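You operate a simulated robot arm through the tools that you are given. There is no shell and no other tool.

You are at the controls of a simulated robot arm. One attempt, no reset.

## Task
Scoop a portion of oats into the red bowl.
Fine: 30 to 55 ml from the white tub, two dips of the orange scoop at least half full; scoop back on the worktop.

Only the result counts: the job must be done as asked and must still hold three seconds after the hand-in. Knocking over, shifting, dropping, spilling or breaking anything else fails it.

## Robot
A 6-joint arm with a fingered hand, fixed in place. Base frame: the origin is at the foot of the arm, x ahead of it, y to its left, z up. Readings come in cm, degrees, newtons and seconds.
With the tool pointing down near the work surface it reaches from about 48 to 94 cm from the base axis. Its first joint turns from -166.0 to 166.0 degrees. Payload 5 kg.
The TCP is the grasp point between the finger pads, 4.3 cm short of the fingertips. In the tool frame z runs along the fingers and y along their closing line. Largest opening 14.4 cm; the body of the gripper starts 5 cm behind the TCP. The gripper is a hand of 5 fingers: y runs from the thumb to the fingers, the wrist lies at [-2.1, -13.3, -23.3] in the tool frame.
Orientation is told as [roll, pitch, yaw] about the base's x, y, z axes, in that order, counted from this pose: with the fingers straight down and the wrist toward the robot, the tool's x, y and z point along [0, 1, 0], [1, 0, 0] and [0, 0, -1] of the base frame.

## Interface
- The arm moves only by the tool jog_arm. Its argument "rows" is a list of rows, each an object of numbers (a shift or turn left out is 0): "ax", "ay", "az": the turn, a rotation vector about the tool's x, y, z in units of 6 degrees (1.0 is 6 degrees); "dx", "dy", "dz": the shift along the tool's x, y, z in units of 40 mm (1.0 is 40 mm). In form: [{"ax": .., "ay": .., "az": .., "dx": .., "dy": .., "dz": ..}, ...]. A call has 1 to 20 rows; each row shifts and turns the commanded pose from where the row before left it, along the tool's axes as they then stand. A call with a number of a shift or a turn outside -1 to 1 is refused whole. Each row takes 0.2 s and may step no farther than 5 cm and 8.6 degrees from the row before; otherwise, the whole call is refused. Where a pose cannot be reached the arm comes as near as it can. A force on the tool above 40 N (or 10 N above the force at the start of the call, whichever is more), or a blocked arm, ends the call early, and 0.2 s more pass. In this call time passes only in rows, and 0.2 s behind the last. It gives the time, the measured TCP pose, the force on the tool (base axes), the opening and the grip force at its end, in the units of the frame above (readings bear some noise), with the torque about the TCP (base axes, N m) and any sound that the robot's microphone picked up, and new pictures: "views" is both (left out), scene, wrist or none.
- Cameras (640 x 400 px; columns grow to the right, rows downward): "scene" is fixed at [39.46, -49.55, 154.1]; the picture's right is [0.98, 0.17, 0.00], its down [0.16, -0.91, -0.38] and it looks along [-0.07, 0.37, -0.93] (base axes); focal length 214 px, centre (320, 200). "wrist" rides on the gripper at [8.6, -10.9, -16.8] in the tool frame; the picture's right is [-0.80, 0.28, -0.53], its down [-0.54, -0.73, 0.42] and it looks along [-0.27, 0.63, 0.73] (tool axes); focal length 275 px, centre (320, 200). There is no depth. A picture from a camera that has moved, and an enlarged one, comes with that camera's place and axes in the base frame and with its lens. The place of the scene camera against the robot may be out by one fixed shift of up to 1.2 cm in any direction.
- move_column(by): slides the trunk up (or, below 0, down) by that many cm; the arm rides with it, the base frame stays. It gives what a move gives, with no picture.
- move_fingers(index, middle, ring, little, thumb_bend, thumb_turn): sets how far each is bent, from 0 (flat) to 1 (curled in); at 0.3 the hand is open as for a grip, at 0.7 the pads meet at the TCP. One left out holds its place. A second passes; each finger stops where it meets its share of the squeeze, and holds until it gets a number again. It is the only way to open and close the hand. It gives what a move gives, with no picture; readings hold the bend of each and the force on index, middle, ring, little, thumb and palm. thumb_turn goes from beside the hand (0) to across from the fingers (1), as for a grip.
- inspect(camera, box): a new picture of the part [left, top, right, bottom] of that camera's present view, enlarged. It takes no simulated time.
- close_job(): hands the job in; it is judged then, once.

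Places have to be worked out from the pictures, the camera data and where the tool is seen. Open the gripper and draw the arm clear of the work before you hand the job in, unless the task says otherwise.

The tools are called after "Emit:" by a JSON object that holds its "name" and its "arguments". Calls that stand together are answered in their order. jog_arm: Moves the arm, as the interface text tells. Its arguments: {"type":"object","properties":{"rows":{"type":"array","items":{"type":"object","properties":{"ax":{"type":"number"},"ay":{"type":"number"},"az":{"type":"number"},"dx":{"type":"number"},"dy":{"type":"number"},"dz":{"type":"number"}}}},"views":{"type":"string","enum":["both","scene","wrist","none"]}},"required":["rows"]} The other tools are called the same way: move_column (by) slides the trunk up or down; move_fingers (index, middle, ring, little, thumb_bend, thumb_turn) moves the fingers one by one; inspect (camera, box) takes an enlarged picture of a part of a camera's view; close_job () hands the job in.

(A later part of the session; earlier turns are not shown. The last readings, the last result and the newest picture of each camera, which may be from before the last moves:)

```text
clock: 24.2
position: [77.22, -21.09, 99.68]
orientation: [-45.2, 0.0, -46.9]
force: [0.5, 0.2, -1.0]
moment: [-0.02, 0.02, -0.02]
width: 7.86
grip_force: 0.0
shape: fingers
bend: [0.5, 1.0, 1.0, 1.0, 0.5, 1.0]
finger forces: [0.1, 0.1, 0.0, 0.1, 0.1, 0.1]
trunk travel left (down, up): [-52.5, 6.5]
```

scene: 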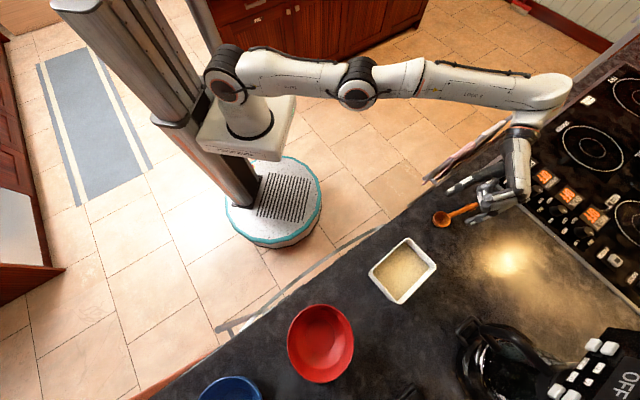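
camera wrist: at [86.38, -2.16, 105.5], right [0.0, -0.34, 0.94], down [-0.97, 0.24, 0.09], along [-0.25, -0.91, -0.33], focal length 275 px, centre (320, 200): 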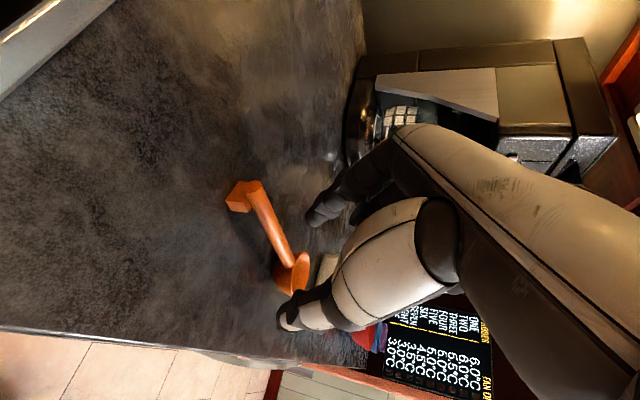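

Now at yaw -47°, I shift to (78.5, -21.1) and descend to z 98.

Emit:
{"name": "jog_arm", "arguments": {"rows": [{"dx": 0.233, "dy": 0.109, "dz": 0.068}, {"dx": 0.233, "dy": 0.109, "dz": 0.067}, {}]}}

Emit:
{"name": "inspect", "arguments": {"camera": "wrist", "box": [220, 150, 380, 350]}}

Emit:
{"name": "inspect", "arguments": {"camera": "scene", "box": [420, 160, 520, 250]}}

```text
clock: 25.0
position: [78.76, -20.99, 97.97]
orientation: [-45.1, -0.1, -47.0]
force: [-0.1, -0.9, -0.1]
moment: [-0.01, 0.0, 0.03]
width: 7.87
grip_force: 0.1
shape: fingers
bend: [0.5, 1.0, 1.0, 1.0, 0.5, 1.0]
finger forces: [0.0, 0.0, 0.1, 0.1, 0.0, 0.0]
trunk travel left (down, up): [-52.5, 6.5]
camera wrist: at [84.43, -0.87, 103.74], right [0.06, -0.33, 0.94], down [-0.99, 0.06, 0.09], along [-0.09, -0.94, -0.33], focal length 275 px, centre (320, 200)
```

scene: 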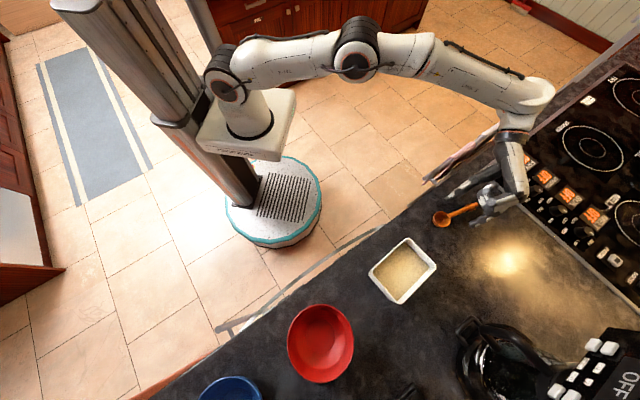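
wrist: 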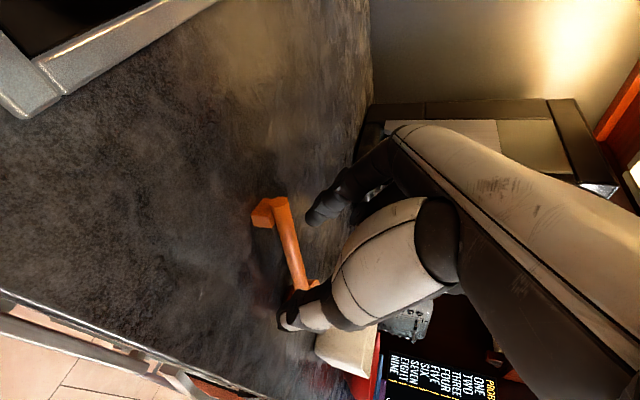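

```text
2.00 times, centred on (300, 250) of wrist
camera zoom: at [84.43, -0.87, 103.74], right [0.06, -0.33, 0.94], down [-0.99, 0.06, 0.09], along [-0.09, -0.94, -0.33], focal length 551 px, centre (360, 100)
```

zoom: 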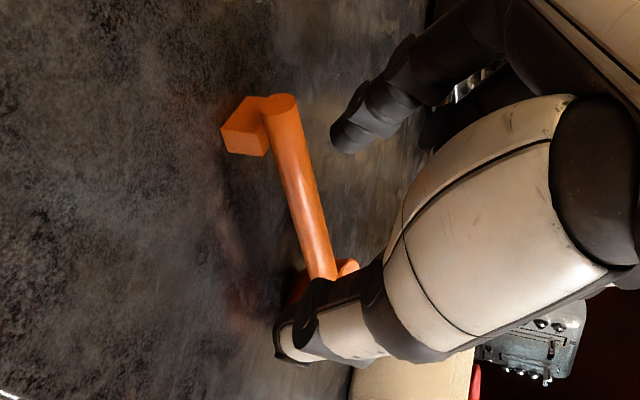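

```text
4.44 times, centred on (470, 205) of scene
camera zoom: at [39.46, -49.55, 154.1], right [0.98, 0.17, 0.0], down [0.16, -0.91, -0.38], along [-0.07, 0.37, -0.93], focal length 953 px, centre (-347, 178)
```

zoom: 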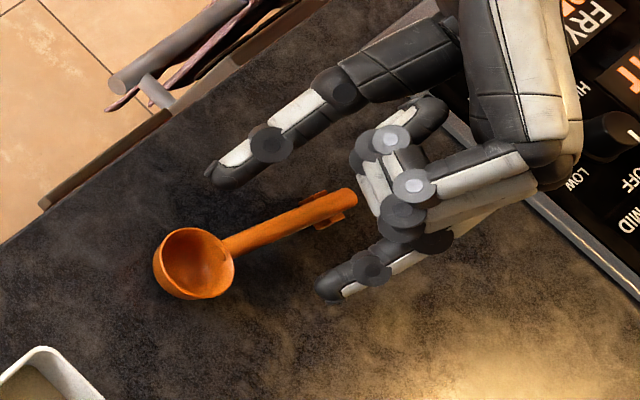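

The tips straddle the rod nicely, crossing about 6 cm from the bowl centre. I descend about 1.2 cm more.

Emit:
{"name": "jog_arm", "arguments": {"rows": [{"dx": 0.12, "dz": 0.12}, {"dx": 0.09, "dz": 0.09}, {}]}}

Emit:
{"name": "inspect", "arguments": {"camera": "wrist", "box": [220, 150, 380, 350]}}

Emit:
{"name": "inspect", "arguments": {"camera": "scene", "box": [430, 180, 510, 240]}}

```text
clock: 25.8
position: [78.78, -20.9, 96.54]
orientation: [-45.1, 0.1, -47.1]
force: [-0.4, -0.5, 0.5]
moment: [0.03, -0.01, -0.01]
width: 7.85
grip_force: 0.1
shape: fingers
bend: [0.5, 1.0, 1.0, 1.0, 0.5, 1.0]
finger forces: [0.1, 0.0, 0.1, 0.0, 0.1, 0.0]
trunk travel left (down, up): [-52.5, 6.5]
camera wrist: at [84.37, -0.79, 102.49], right [0.06, -0.33, 0.94], down [-0.99, 0.06, 0.09], along [-0.09, -0.94, -0.33], focal length 275 px, centre (320, 200)
```

scene: 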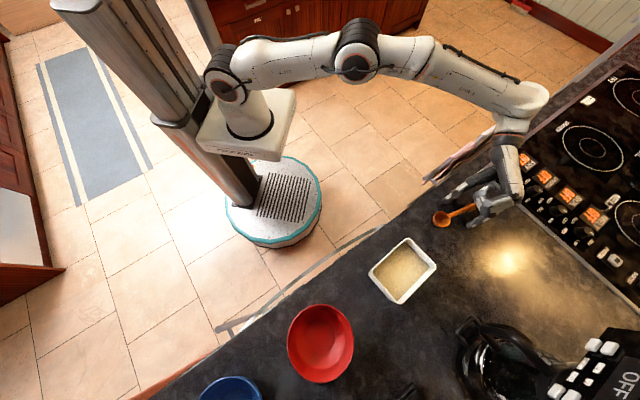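
wrist: 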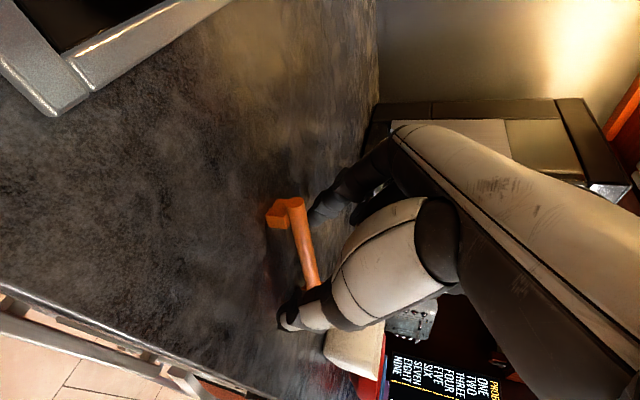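

```text
2.00 times, centred on (300, 250) of wrist
camera zoom: at [84.37, -0.79, 102.49], right [0.06, -0.33, 0.94], down [-0.99, 0.06, 0.09], along [-0.09, -0.94, -0.33], focal length 551 px, centre (360, 100)
```

zoom: 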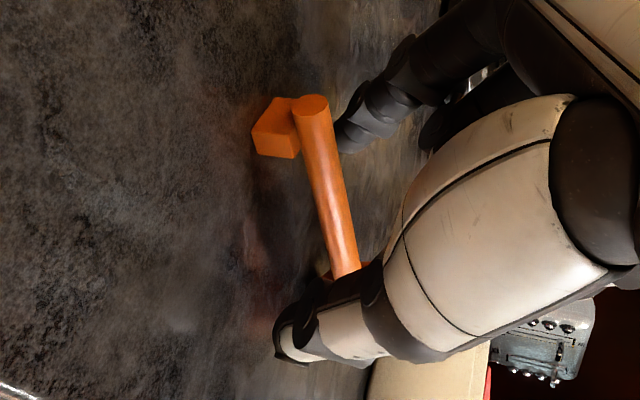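

```text
6.67 times, centred on (470, 210) of scene
camera zoom: at [39.46, -49.55, 154.1], right [0.98, 0.17, 0.0], down [0.16, -0.91, -0.38], along [-0.07, 0.37, -0.93], focal length 1430 px, centre (-680, 133)
```

zoom: 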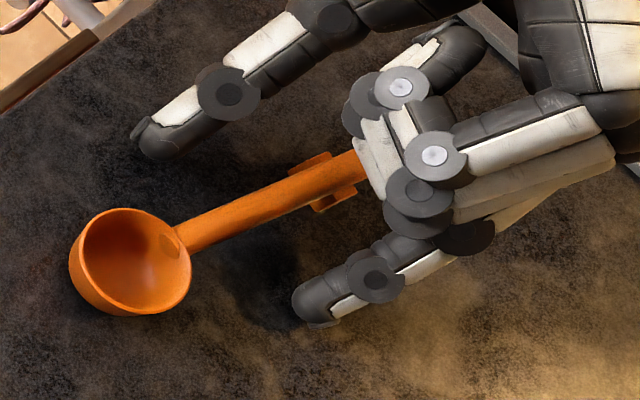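

The alignment looks good, with the tips about level with the rod axis. I close the thumb and index in steps.

Emit:
{"name": "move_fingers", "arguments": {"index": 0.62, "thumb_bend": 0.62}}

Emit:
{"name": "inspect", "arguments": {"camera": "wrist", "box": [220, 150, 380, 350]}}

Emit:
{"name": "inspect", "arguments": {"camera": "scene", "box": [430, 180, 510, 240]}}

```text
clock: 26.8
position: [78.67, -21.02, 96.65]
orientation: [-45.1, 0.0, -47.0]
force: [-0.5, 0.1, -0.4]
moment: [0.02, -0.01, 0.01]
width: 3.59
grip_force: 0.1
shape: fingers
bend: [0.62, 1.0, 1.0, 1.0, 0.62, 1.0]
finger forces: [0.0, 0.0, 0.0, 0.1, 0.0, 0.1]
trunk travel left (down, up): [-52.5, 6.5]
```

```text
2.00 times, centred on (300, 250) of wrist
camera zoom: at [84.37, -0.8, 102.5], right [0.06, -0.33, 0.94], down [-0.99, 0.06, 0.09], along [-0.09, -0.94, -0.33], focal length 551 px, centre (360, 100)
```

zoom: 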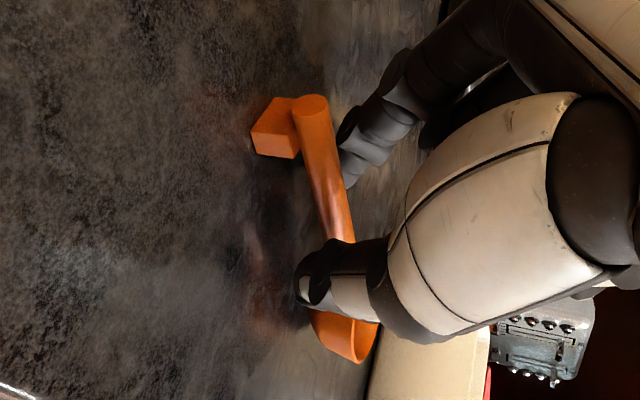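

```text
6.67 times, centred on (470, 210) of scene
camera zoom: at [39.46, -49.55, 154.1], right [0.98, 0.17, 0.0], down [0.16, -0.91, -0.38], along [-0.07, 0.37, -0.93], focal length 1430 px, centre (-680, 133)
```

zoom: 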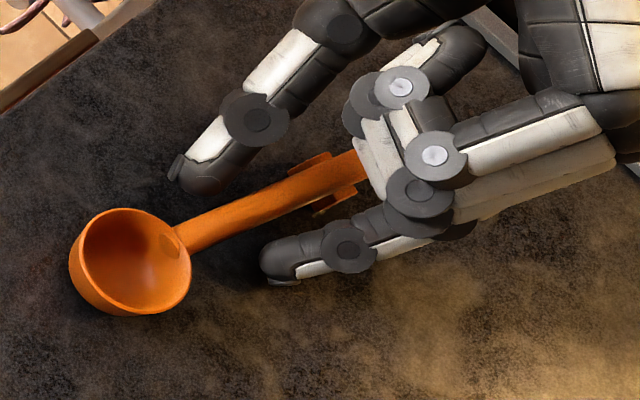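

Both tips are evenly near the rod. I close further to contact.

Emit:
{"name": "move_fingers", "arguments": {"index": 0.66, "thumb_bend": 0.66}}

Emit:
{"name": "inspect", "arguments": {"camera": "wrist", "box": [220, 150, 380, 350]}}

Emit:
{"name": "inspect", "arguments": {"camera": "scene", "box": [430, 180, 510, 240]}}

```text
clock: 27.8
position: [78.63, -20.96, 96.65]
orientation: [-45.1, 0.0, -47.1]
force: [0.0, 1.0, -0.4]
moment: [0.02, -0.02, -0.03]
width: 2.21
grip_force: 0.6
shape: fingers
bend: [0.66, 1.0, 1.0, 1.0, 0.66, 1.0]
finger forces: [0.2, 0.0, 0.1, 0.0, 0.3, 0.0]
trunk travel left (down, up): [-52.5, 6.5]
```

```text
2.00 times, centred on (300, 250) of wrist
camera zoom: at [84.37, -0.8, 102.5], right [0.06, -0.33, 0.94], down [-0.99, 0.06, 0.09], along [-0.09, -0.94, -0.33], focal length 551 px, centre (360, 100)
```

zoom: 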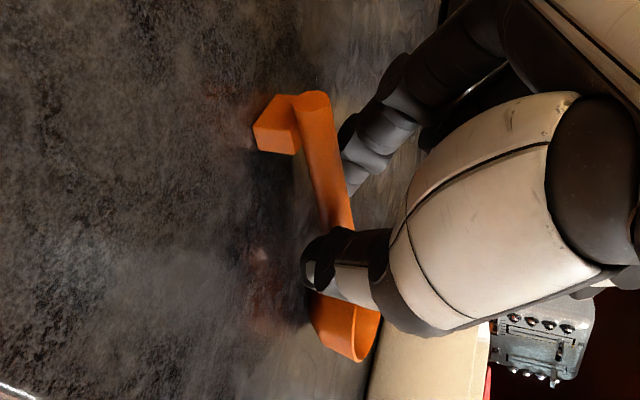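

```text
6.67 times, centred on (470, 210) of scene
camera zoom: at [39.46, -49.55, 154.1], right [0.98, 0.17, 0.0], down [0.16, -0.91, -0.38], along [-0.07, 0.37, -0.93], focal length 1430 px, centre (-680, 133)
```

zoom: 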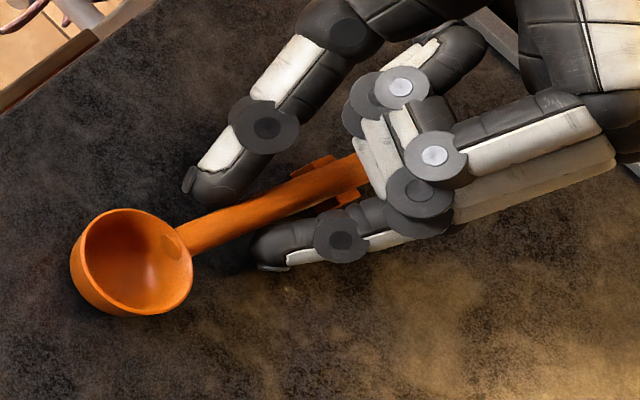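

Both tips just touch the rod (0.2 N and 0.3 N) and the scoop is still in line. I squeeze on gently.

Emit:
{"name": "move_fingers", "arguments": {"index": 0.7, "thumb_bend": 0.7}}

Emit:
{"name": "inspect", "arguments": {"camera": "wrist", "box": [220, 150, 380, 350]}}

Emit:
{"name": "inspect", "arguments": {"camera": "scene", "box": [430, 180, 510, 240]}}

```text
clock: 28.8
position: [78.69, -20.97, 96.7]
orientation: [-45.1, 0.0, -47.0]
force: [-0.9, 0.6, 0.1]
moment: [0.0, 0.02, 0.01]
width: 1.78
grip_force: 3.4
shape: fingers
bend: [0.67, 1.0, 1.0, 1.0, 0.67, 1.0]
finger forces: [3.1, 0.0, 0.1, 0.0, 3.0, 0.1]
trunk travel left (down, up): [-52.5, 6.5]
```

```text
2.00 times, centred on (300, 250) of wrist
camera zoom: at [84.37, -0.8, 102.51], right [0.06, -0.33, 0.94], down [-0.99, 0.06, 0.09], along [-0.09, -0.94, -0.33], focal length 551 px, centre (360, 100)
```

zoom: 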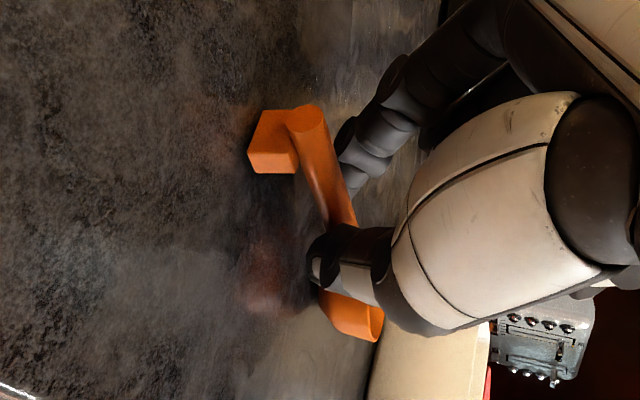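

```text
6.67 times, centred on (470, 210) of scene
camera zoom: at [39.46, -49.55, 154.1], right [0.98, 0.17, 0.0], down [0.16, -0.91, -0.38], along [-0.07, 0.37, -0.93], focal length 1430 px, centre (-680, 133)
```

zoom: 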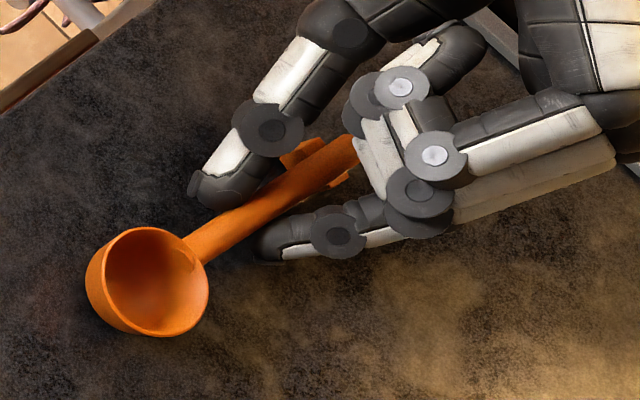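

The pinch is now holding: 3 N on each side, balanced, with the rod aligned to the hand. I firm it up.

Emit:
{"name": "move_fingers", "arguments": {"index": 0.75, "thumb_bend": 0.75}}

Emit:
{"name": "inspect", "arguments": {"camera": "wrist", "box": [220, 150, 380, 350]}}

Emit:
{"name": "inspect", "arguments": {"camera": "scene", "box": [430, 180, 510, 240]}}

```text
clock: 29.8
position: [78.69, -21.0, 96.65]
orientation: [-45.2, 0.0, -46.9]
force: [0.3, -0.3, 1.0]
moment: [-0.04, 0.01, -0.01]
width: 1.54
grip_force: 10.4
shape: fingers
bend: [0.65, 1.0, 1.0, 1.0, 0.71, 1.0]
finger forces: [10.0, 0.1, 0.1, 0.0, 10.3, 0.0]
trunk travel left (down, up): [-52.5, 6.5]
```

```text
2.00 times, centred on (300, 250) of wrist
camera zoom: at [84.36, -0.8, 102.51], right [0.06, -0.33, 0.94], down [-0.99, 0.06, 0.09], along [-0.09, -0.94, -0.33], focal length 551 px, centre (360, 100)
```

zoom: 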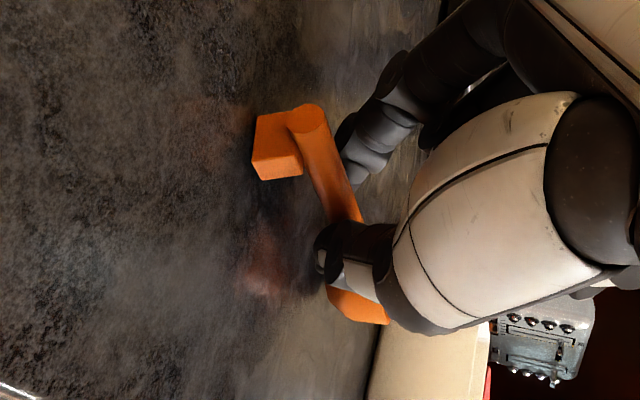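

```text
6.67 times, centred on (470, 210) of scene
camera zoom: at [39.46, -49.55, 154.1], right [0.98, 0.17, 0.0], down [0.16, -0.91, -0.38], along [-0.07, 0.37, -0.93], focal length 1430 px, centre (-680, 133)
```

zoom: 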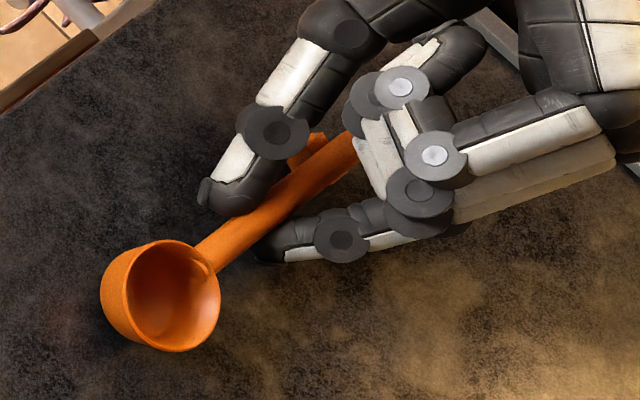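

The grip is at 10 N and stable, with the scoop rolled slightly toward the index side, which I can correct with the hand. I lift a few centimetres and check.

Emit:
{"name": "jog_arm", "arguments": {"rows": [{"dx": -0.1, "dz": -0.1}, {"dx": -0.2, "dz": -0.2}, {"dx": -0.3, "dz": -0.3}, {"dx": -0.4, "dz": -0.4}, {}]}}

Emit:
{"name": "inspect", "arguments": {"camera": "wrist", "box": [220, 150, 380, 350]}}

Emit:
{"name": "inspect", "arguments": {"camera": "scene", "box": [430, 170, 530, 245]}}

```text
clock: 31.0
position: [78.79, -20.85, 102.58]
orientation: [-45.0, 0.0, -47.0]
force: [0.7, 0.4, -1.1]
moment: [0.02, -0.01, 0.0]
width: 1.55
grip_force: 9.6
shape: fingers
bend: [0.65, 1.0, 1.0, 1.0, 0.71, 1.0]
finger forces: [10.0, 0.0, 0.0, 0.0, 9.9, 0.0]
trunk travel left (down, up): [-52.5, 6.5]
camera wrist: at [84.5, -0.69, 108.39], right [0.06, -0.33, 0.94], down [-0.99, 0.06, 0.09], along [-0.09, -0.94, -0.33], focal length 275 px, centre (320, 200)
```

scene: 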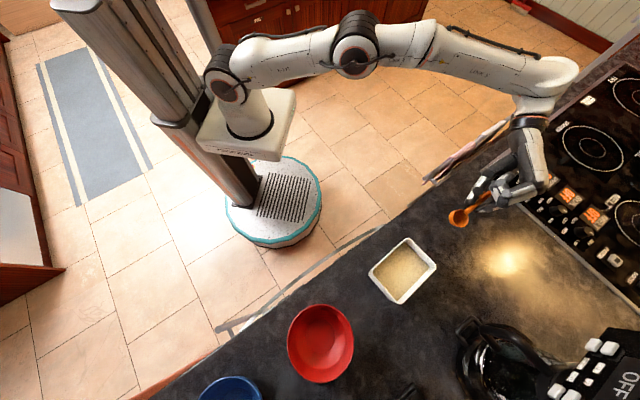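
wrist: 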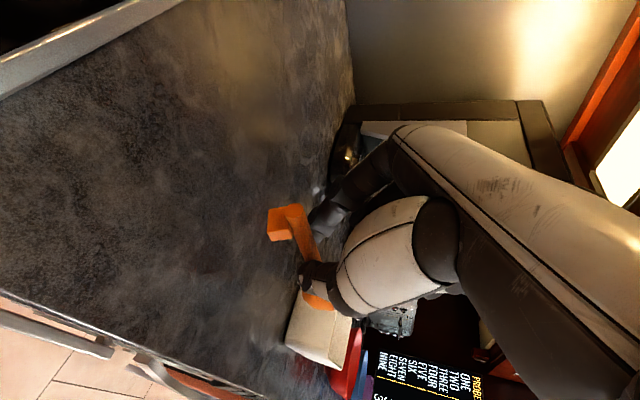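

```text
2.00 times, centred on (300, 250) of wrist
camera zoom: at [84.5, -0.69, 108.39], right [0.06, -0.33, 0.94], down [-0.99, 0.06, 0.09], along [-0.09, -0.94, -0.33], focal length 551 px, centre (360, 100)
```

zoom: 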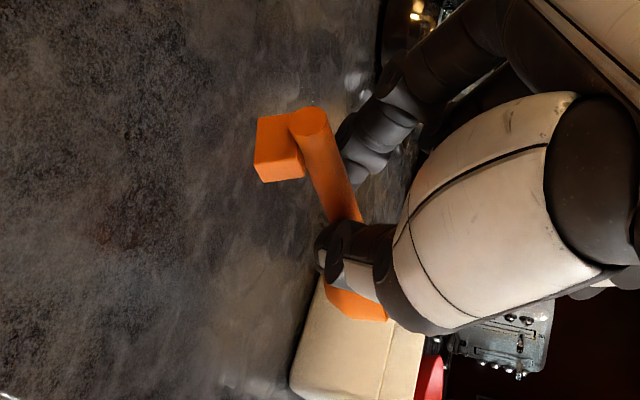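

```text
5.33 times, centred on (480, 208) of scene
camera zoom: at [39.46, -49.55, 154.1], right [0.98, 0.17, 0.0], down [0.16, -0.91, -0.38], along [-0.07, 0.37, -0.93], focal length 1144 px, centre (-533, 160)
```

zoom: 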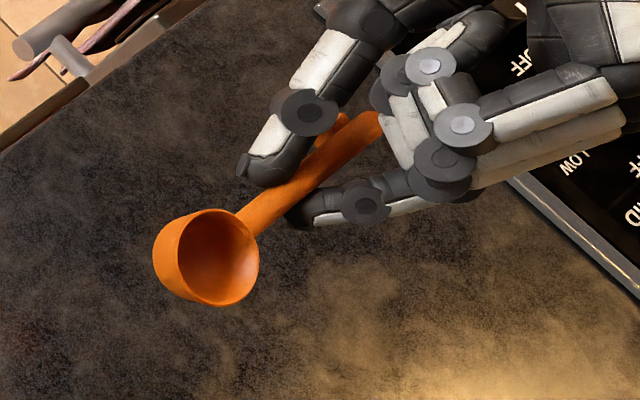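

The scoop lifts firmly in the pinch at 10 N. It leans about 18° toward the index side, so I turn the hand about the handle axis to level it, then check.

Emit:
{"name": "jog_arm", "arguments": {"rows": [{"ax": -0.31, "ay": 0.065, "az": 0.385}, {"ax": -0.62, "ay": 0.13, "az": 0.77}, {"ax": -0.62, "ay": 0.13, "az": 0.77}, {"ax": -0.31, "ay": 0.065, "az": 0.385}, {}]}}

Emit:
{"name": "inspect", "arguments": {"camera": "scene", "box": [430, 170, 530, 245]}}

Emit:
{"name": "inspect", "arguments": {"camera": "wrist", "box": [220, 150, 420, 390]}}

```text
clock: 32.2
position: [78.79, -20.88, 102.33]
orientation: [-42.4, -17.7, -49.3]
force: [0.1, 0.7, -1.0]
moment: [0.0, 0.05, 0.0]
width: 1.53
grip_force: 10.3
shape: fingers
bend: [0.65, 1.0, 1.0, 1.0, 0.71, 1.0]
finger forces: [9.8, 0.1, 0.0, 0.1, 9.9, 0.0]
trunk travel left (down, up): [-52.5, 6.5]
camera wrist: at [84.1, -0.03, 105.43], right [-0.18, -0.14, 0.97], down [-0.98, 0.09, -0.17], along [-0.06, -0.99, -0.15], focal length 275 px, centre (320, 200)
```

scene: 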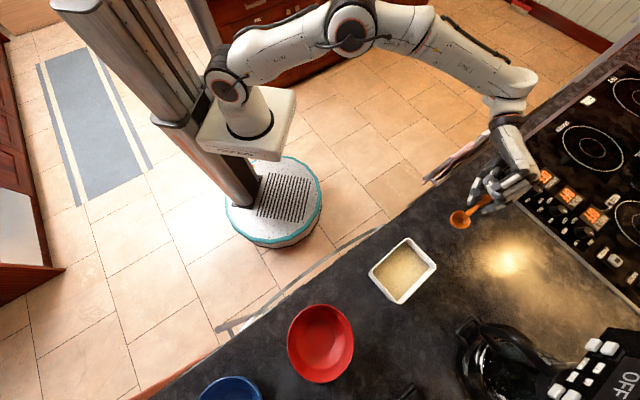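
wrist: 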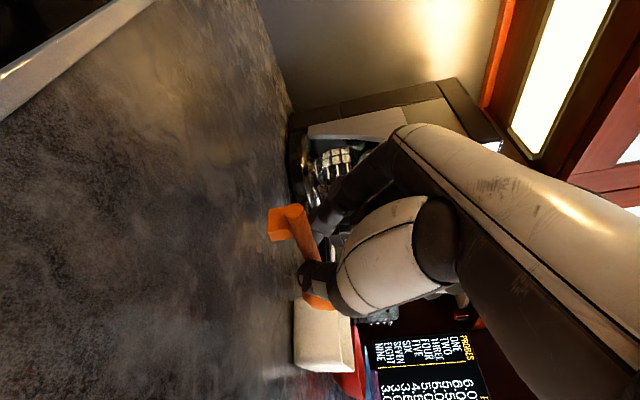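

```text
5.33 times, centred on (480, 208) of scene
camera zoom: at [39.46, -49.55, 154.1], right [0.98, 0.17, 0.0], down [0.16, -0.91, -0.38], along [-0.07, 0.37, -0.93], focal length 1144 px, centre (-533, 160)
```

zoom: 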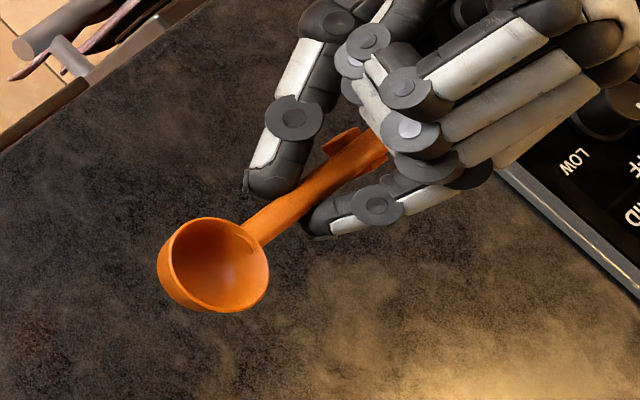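

```text
1.67 times, centred on (320, 270) of wrist
camera zoom: at [84.1, -0.03, 105.43], right [-0.18, -0.14, 0.97], down [-0.98, 0.09, -0.17], along [-0.06, -0.99, -0.15], focal length 459 px, centre (320, 83)
```

zoom: 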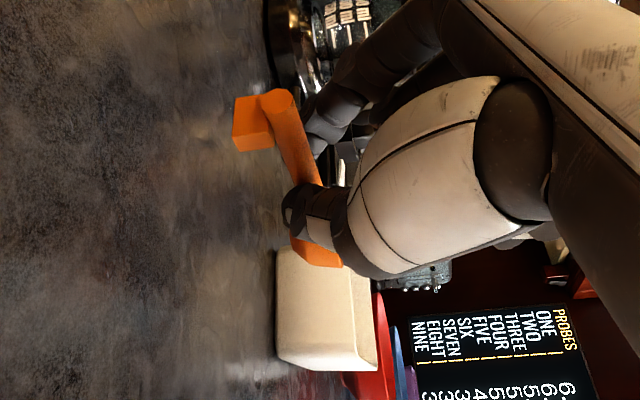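

The scoop is now about level, with its rim centre near (74.7, -26.9, 99.5) and in line with the tub's long axis. I carry it along that line until it is above the tub.

Emit:
{"name": "jog_arm", "arguments": {"rows": [{"dx": -0.5, "dy": 0.05, "dz": -0.1}, {"dx": -0.74, "dy": 0.155, "dz": 0.42}, {"dx": -0.74, "dy": 0.155, "dz": 0.45}, {"dx": -0.74, "dy": 0.16, "dz": 0.47}, {"dx": -0.74, "dy": 0.16, "dz": 0.52}, {"dx": -0.74, "dy": 0.16, "dz": 0.5}, {"dx": -0.23, "dy": 0.04, "dz": 0.2}, {}]}}

Emit:
{"name": "inspect", "arguments": {"camera": "scene", "box": [350, 180, 510, 320]}}

Emit:
{"name": "inspect", "arguments": {"camera": "wrist", "box": [200, 150, 440, 390]}}

```text
clock: 34.0
position: [64.94, -35.32, 107.81]
orientation: [-42.4, -17.7, -49.3]
force: [-0.7, -0.4, -0.8]
moment: [0.03, 0.0, 0.0]
width: 1.56
grip_force: 9.6
shape: fingers
bend: [0.65, 1.0, 1.0, 1.0, 0.71, 1.0]
finger forces: [9.8, 0.1, 0.0, 0.1, 9.8, 0.0]
trunk travel left (down, up): [-52.5, 6.5]
camera wrist: at [70.22, -14.39, 110.99], right [-0.18, -0.14, 0.97], down [-0.98, 0.09, -0.17], along [-0.06, -0.99, -0.15], focal length 275 px, centre (320, 200)
```

scene: 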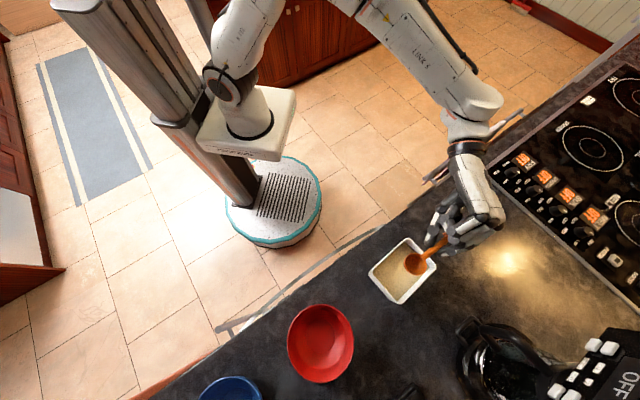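
wrist: 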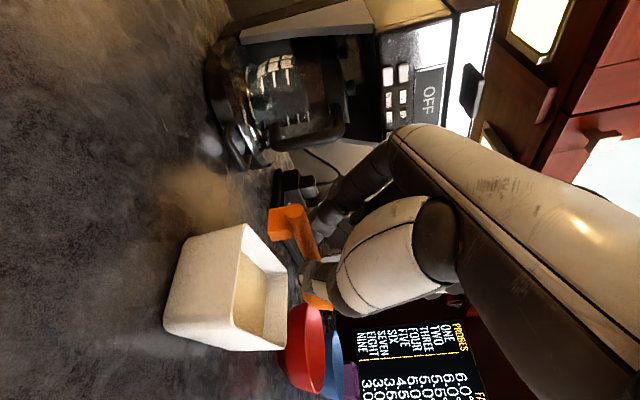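

```text
2.86 times, centred on (430, 250) of scene
camera zoom: at [39.46, -49.55, 154.1], right [0.98, 0.17, 0.0], down [0.16, -0.91, -0.38], along [-0.07, 0.37, -0.93], focal length 613 px, centre (6, 57)
```

zoom: 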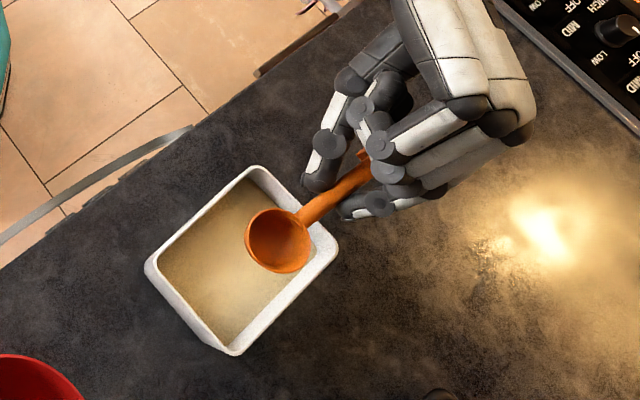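

```text
1.67 times, centred on (320, 270) of wrist
camera zoom: at [70.22, -14.39, 110.99], right [-0.18, -0.14, 0.97], down [-0.98, 0.09, -0.17], along [-0.06, -0.99, -0.15], focal length 459 px, centre (320, 83)
```

zoom: 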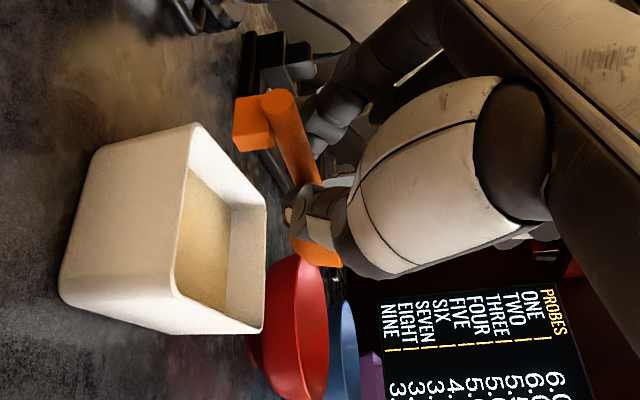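

The wrist view now shows the tub well: rim at about z 99.2, oats at about z 96.7 and centre near (59.6, -42.1). I shift the scoop slightly forward over the tub, then pitch the bowl down about 36° above the oats.

Emit:
{"name": "jog_arm", "arguments": {"rows": [{"dx": -0.387, "dy": 0.041, "dz": 0.37}, {"dx": -0.388, "dy": 0.042, "dz": 0.37}, {"ax": 0.33, "ay": 0.935, "az": 0.104}, {"ax": 0.33, "ay": 0.935, "az": 0.104}, {"ax": 0.33, "ay": 0.935, "az": 0.104}, {"ax": 0.33, "ay": 0.935, "az": 0.104}, {"ax": 0.33, "ay": 0.935, "az": 0.104}, {"ax": 0.33, "ay": 0.935, "az": 0.104}, {}]}}

Emit:
{"name": "inspect", "arguments": {"camera": "scene", "box": [350, 180, 510, 320]}}

Emit:
{"name": "inspect", "arguments": {"camera": "wrist", "box": [200, 150, 440, 390]}}

```text
clock: 36.0
position: [61.93, -38.4, 107.74]
orientation: [-6.7, -8.5, -57.8]
force: [1.1, 0.2, -0.7]
moment: [0.02, -0.05, -0.01]
width: 1.5
grip_force: 10.1
shape: fingers
bend: [0.65, 1.0, 1.0, 1.0, 0.71, 1.0]
finger forces: [9.8, 0.1, 0.1, 0.0, 9.8, 0.0]
trunk travel left (down, up): [-52.5, 6.5]
camera wrist: at [63.84, -21.66, 121.81], right [-0.51, -0.55, 0.66], down [-0.85, 0.25, -0.46], along [0.09, -0.8, -0.6], focal length 275 px, centre (320, 200)
```

scene: 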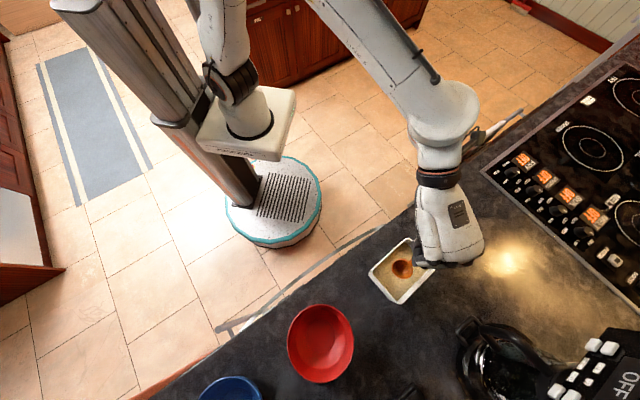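
wrist: 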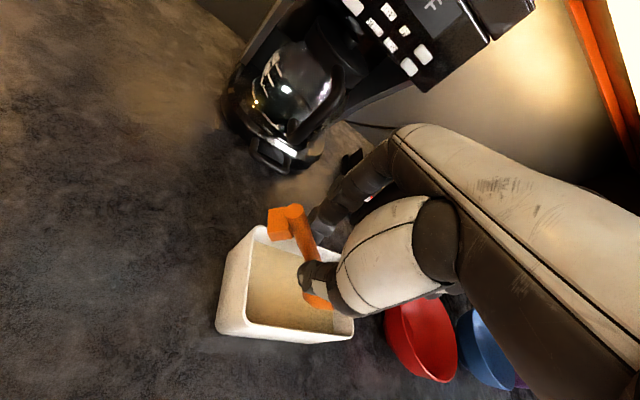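

```text
2.86 times, centred on (430, 250) of scene
camera zoom: at [39.46, -49.55, 154.1], right [0.98, 0.17, 0.0], down [0.16, -0.91, -0.38], along [-0.07, 0.37, -0.93], focal length 613 px, centre (6, 57)
```

zoom: 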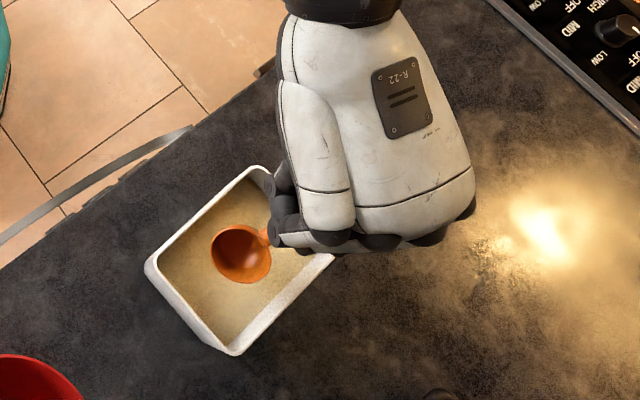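

```text
1.67 times, centred on (320, 270) of wrist
camera zoom: at [63.84, -21.66, 121.81], right [-0.51, -0.55, 0.66], down [-0.85, 0.25, -0.46], along [0.09, -0.8, -0.6], focal length 459 px, centre (320, 83)
```

zoom: 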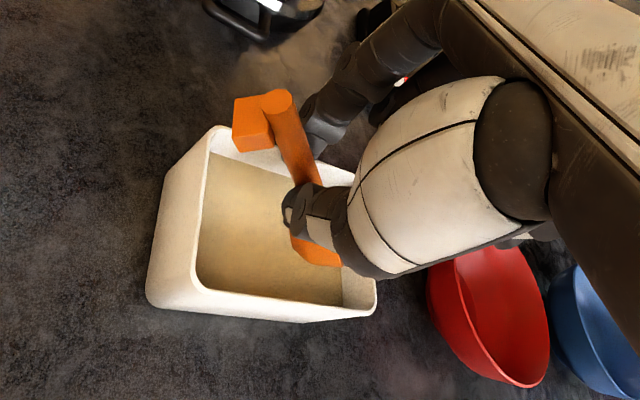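

By my best estimate the scoop's rim centre is right over the tub centre at z of about 100.9, with the bowl pitched about 40°. I lower it 4.6 cm into the oats, watching the force.

Emit:
{"name": "jog_arm", "arguments": {"rows": [{"dx": 0.0525, "dy": -0.023, "dz": 0.2825}, {"dx": 0.0525, "dy": -0.023, "dz": 0.2825}, {"dx": 0.0525, "dy": -0.023, "dz": 0.2825}, {"dx": 0.0525, "dy": -0.023, "dz": 0.2825}, {}]}}

Emit:
{"name": "inspect", "arguments": {"camera": "scene", "box": [350, 220, 470, 320]}}

Emit:
{"name": "inspect", "arguments": {"camera": "wrist", "box": [200, 150, 440, 390]}}

```text
clock: 37.2
position: [62.45, -38.38, 103.1]
orientation: [-6.7, -8.5, -57.7]
force: [-0.3, 0.1, 0.3]
moment: [0.01, 0.02, 0.03]
width: 1.52
grip_force: 9.9
shape: fingers
bend: [0.65, 1.0, 1.0, 1.0, 0.71, 1.0]
finger forces: [9.9, 0.0, 0.0, 0.1, 9.7, 0.0]
trunk travel left (down, up): [-52.5, 6.5]
camera wrist: at [64.36, -21.7, 117.12], right [-0.51, -0.55, 0.66], down [-0.85, 0.25, -0.46], along [0.09, -0.8, -0.6], focal length 275 px, centre (320, 200)
```

scene: 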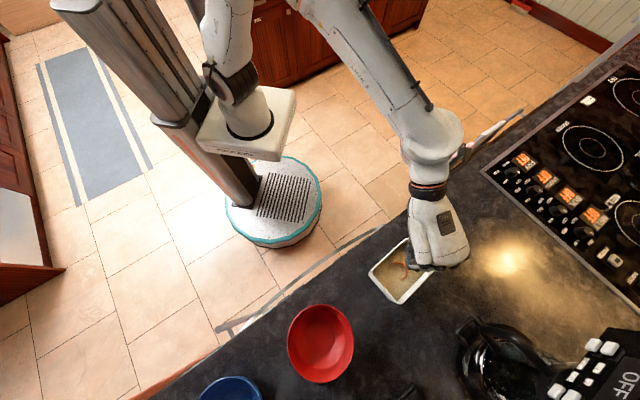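
wrist: 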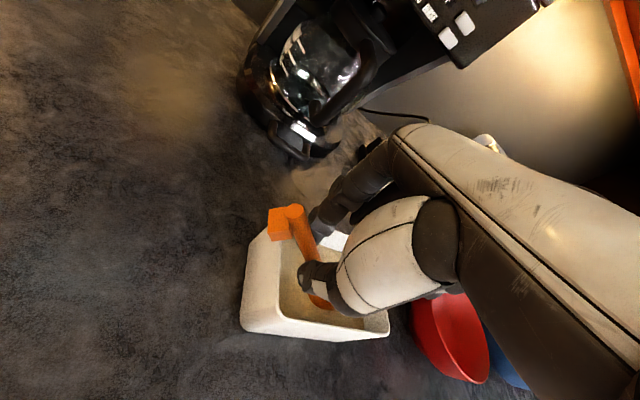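

```text
4.00 times, centred on (410, 270) of scene
camera zoom: at [39.46, -49.55, 154.1], right [0.98, 0.17, 0.0], down [0.16, -0.91, -0.38], along [-0.07, 0.37, -0.93], focal length 858 px, centre (-40, -80)
```

zoom: 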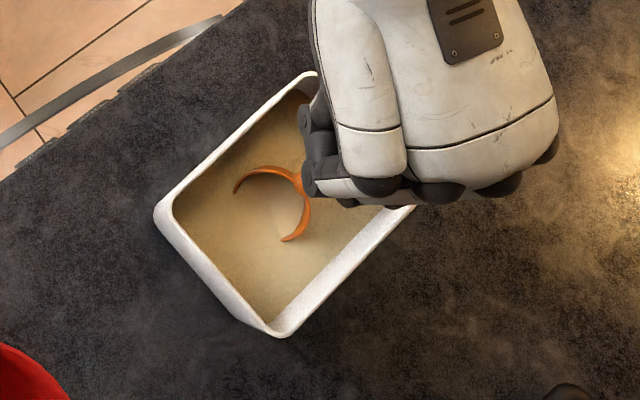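

```text
1.67 times, centred on (320, 270) of wrist
camera zoom: at [64.36, -21.7, 117.12], right [-0.51, -0.55, 0.66], down [-0.85, 0.25, -0.46], along [0.09, -0.8, -0.6], focal length 459 px, centre (320, 83)
```

zoom: 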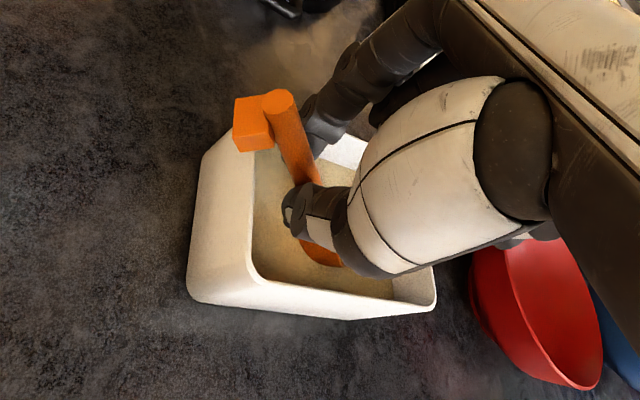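

The scoop is well immersed, with just the back of its rim showing as a crescent above the surface. Next I push forward while rotating the bowl up, pausing midway to check wall clearance.

Emit:
{"name": "jog_arm", "arguments": {"rows": [{"ax": -0.165, "ay": -0.4675, "az": -0.052, "dx": -0.005, "dy": -0.006, "dz": 0.066}, {"ax": -0.165, "ay": -0.4675, "az": -0.052, "dx": -0.005, "dy": -0.005, "dz": 0.066}, {"ax": -0.165, "ay": -0.4675, "az": -0.052, "dx": -0.014, "dy": 0.002, "dz": 0.028}, {"ax": -0.165, "ay": -0.4675, "az": -0.052, "dx": -0.014, "dy": 0.002, "dz": 0.028}, {"ax": -0.165, "ay": -0.4675, "az": -0.052, "dx": -0.035, "dy": 0.015, "dz": -0.018}, {"ax": -0.165, "ay": -0.4675, "az": -0.052, "dx": -0.035, "dy": 0.015, "dz": -0.018}, {}]}}

Emit:
{"name": "inspect", "arguments": {"camera": "scene", "box": [350, 220, 470, 320]}}

Emit:
{"name": "inspect", "arguments": {"camera": "wrist", "box": [200, 150, 440, 390]}}

```text
clock: 38.8
position: [62.0, -38.72, 102.77]
orientation: [-24.2, -13.6, -54.1]
force: [0.4, 1.0, 0.1]
moment: [0.02, 0.01, 0.04]
width: 1.53
grip_force: 9.7
shape: fingers
bend: [0.65, 1.0, 1.0, 1.0, 0.71, 1.0]
finger forces: [9.8, 0.1, 0.0, 0.0, 9.8, 0.2]
trunk travel left (down, up): [-52.5, 6.5]
camera wrist: at [66.22, -19.25, 111.76], right [-0.36, -0.36, 0.86], down [-0.93, 0.15, -0.33], along [-0.01, -0.92, -0.39], focal length 275 px, centre (320, 200)
```

scene: 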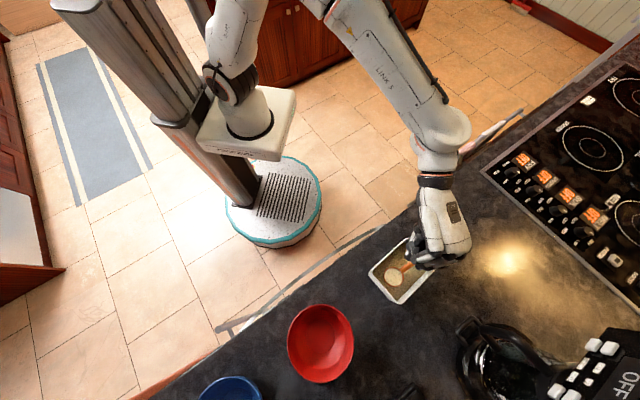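
wrist: 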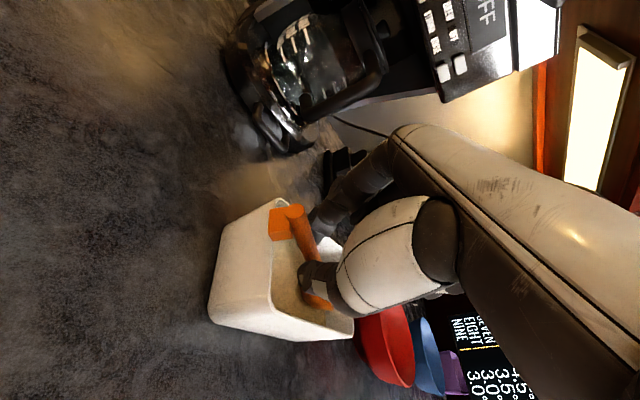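

```text
4.00 times, centred on (410, 270) of scene
camera zoom: at [39.46, -49.55, 154.1], right [0.98, 0.17, 0.0], down [0.16, -0.91, -0.38], along [-0.07, 0.37, -0.93], focal length 858 px, centre (-40, -80)
```

zoom: 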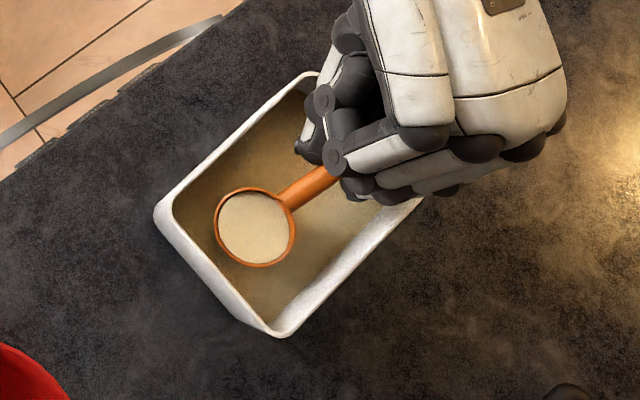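

```text
1.67 times, centred on (320, 270) of wrist
camera zoom: at [66.22, -19.25, 111.76], right [-0.36, -0.36, 0.86], down [-0.93, 0.15, -0.33], along [-0.01, -0.92, -0.39], focal length 459 px, centre (320, 83)
```

zoom: 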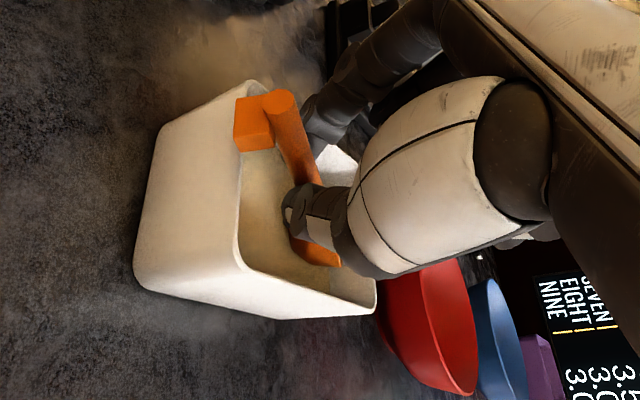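

The scoop now shows an oats-filled disc. I keep rotating to level while rising clear of the wall.

Emit:
{"name": "jog_arm", "arguments": {"rows": [{"dx": -0.05, "dy": 0.03, "dz": -0.1}, {"ax": -0.165, "ay": -0.4675, "az": -0.052, "dx": -0.03, "dy": 0.02, "dz": -0.09}, {"ax": -0.165, "ay": -0.4675, "az": -0.052, "dx": -0.03, "dy": 0.02, "dz": -0.09}, {"ax": -0.165, "ay": -0.4675, "az": -0.052, "dx": 0.009, "dy": 0.006, "dz": -0.084}, {"ax": -0.165, "ay": -0.4675, "az": -0.052, "dx": 0.009, "dy": 0.006, "dz": -0.084}, {"ax": -0.165, "ay": -0.4675, "az": -0.052, "dx": -0.032, "dy": 0.023, "dz": -0.113}, {"ax": -0.165, "ay": -0.4675, "az": -0.052, "dx": -0.032, "dy": 0.023, "dz": -0.113}, {"dx": -0.2, "dy": 0.095, "dz": -0.22}, {}]}}

Emit:
{"name": "inspect", "arguments": {"camera": "scene", "box": [350, 220, 470, 320]}}

Emit:
{"name": "inspect", "arguments": {"camera": "wrist", "box": [200, 150, 440, 390]}}

```text
clock: 40.8
position: [62.68, -38.14, 106.59]
orientation: [-42.6, -17.6, -49.3]
force: [0.1, 0.3, 0.0]
moment: [0.06, -0.04, 0.05]
width: 1.54
grip_force: 9.9
shape: fingers
bend: [0.65, 1.0, 1.0, 1.0, 0.71, 1.0]
finger forces: [10.0, 0.0, 0.0, 0.0, 9.8, 0.0]
trunk travel left (down, up): [-52.5, 6.5]
camera wrist: at [68.0, -17.2, 109.68], right [-0.18, -0.14, 0.97], down [-0.98, 0.09, -0.17], along [-0.06, -0.99, -0.15], focal length 275 px, centre (320, 200)
```

scene: 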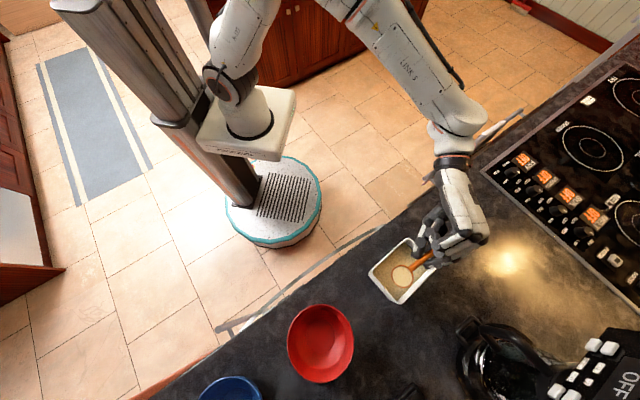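
wrist: 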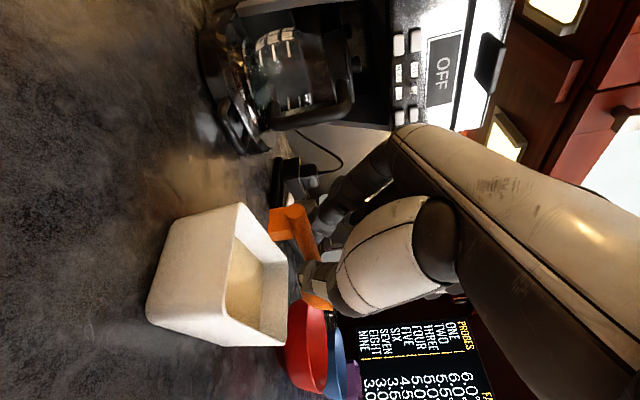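

```text
4.00 times, centred on (410, 270) of scene
camera zoom: at [39.46, -49.55, 154.1], right [0.98, 0.17, 0.0], down [0.16, -0.91, -0.38], along [-0.07, 0.37, -0.93], focal length 858 px, centre (-40, -80)
```

zoom: 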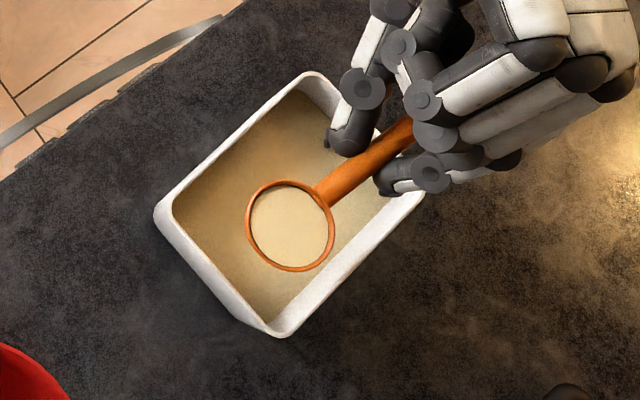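

```text
1.67 times, centred on (320, 270) of wrist
camera zoom: at [68.0, -17.2, 109.68], right [-0.18, -0.14, 0.97], down [-0.98, 0.09, -0.17], along [-0.06, -0.99, -0.15], focal length 459 px, centre (320, 83)
```

zoom: 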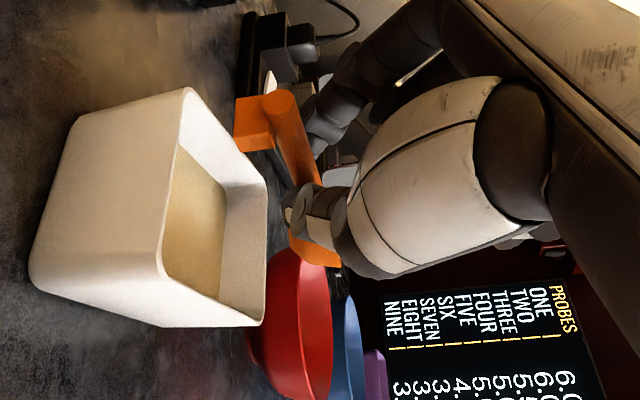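

The scoop came out level and looks nearly full. I zoom in to judge the fill, since two completely full scoops might exceed 55 ml.

Emit:
{"name": "inspect", "arguments": {"camera": "scene", "box": [385, 255, 425, 295]}}

```text
10.00 times, centred on (405, 275) of scene
camera zoom: at [39.46, -49.55, 154.1], right [0.98, 0.17, 0.0], down [0.16, -0.91, -0.38], along [-0.07, 0.37, -0.93], focal length 2145 px, centre (-530, -550)
```

zoom: 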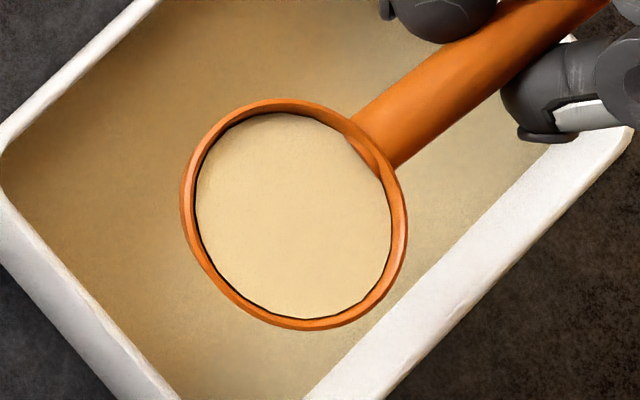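

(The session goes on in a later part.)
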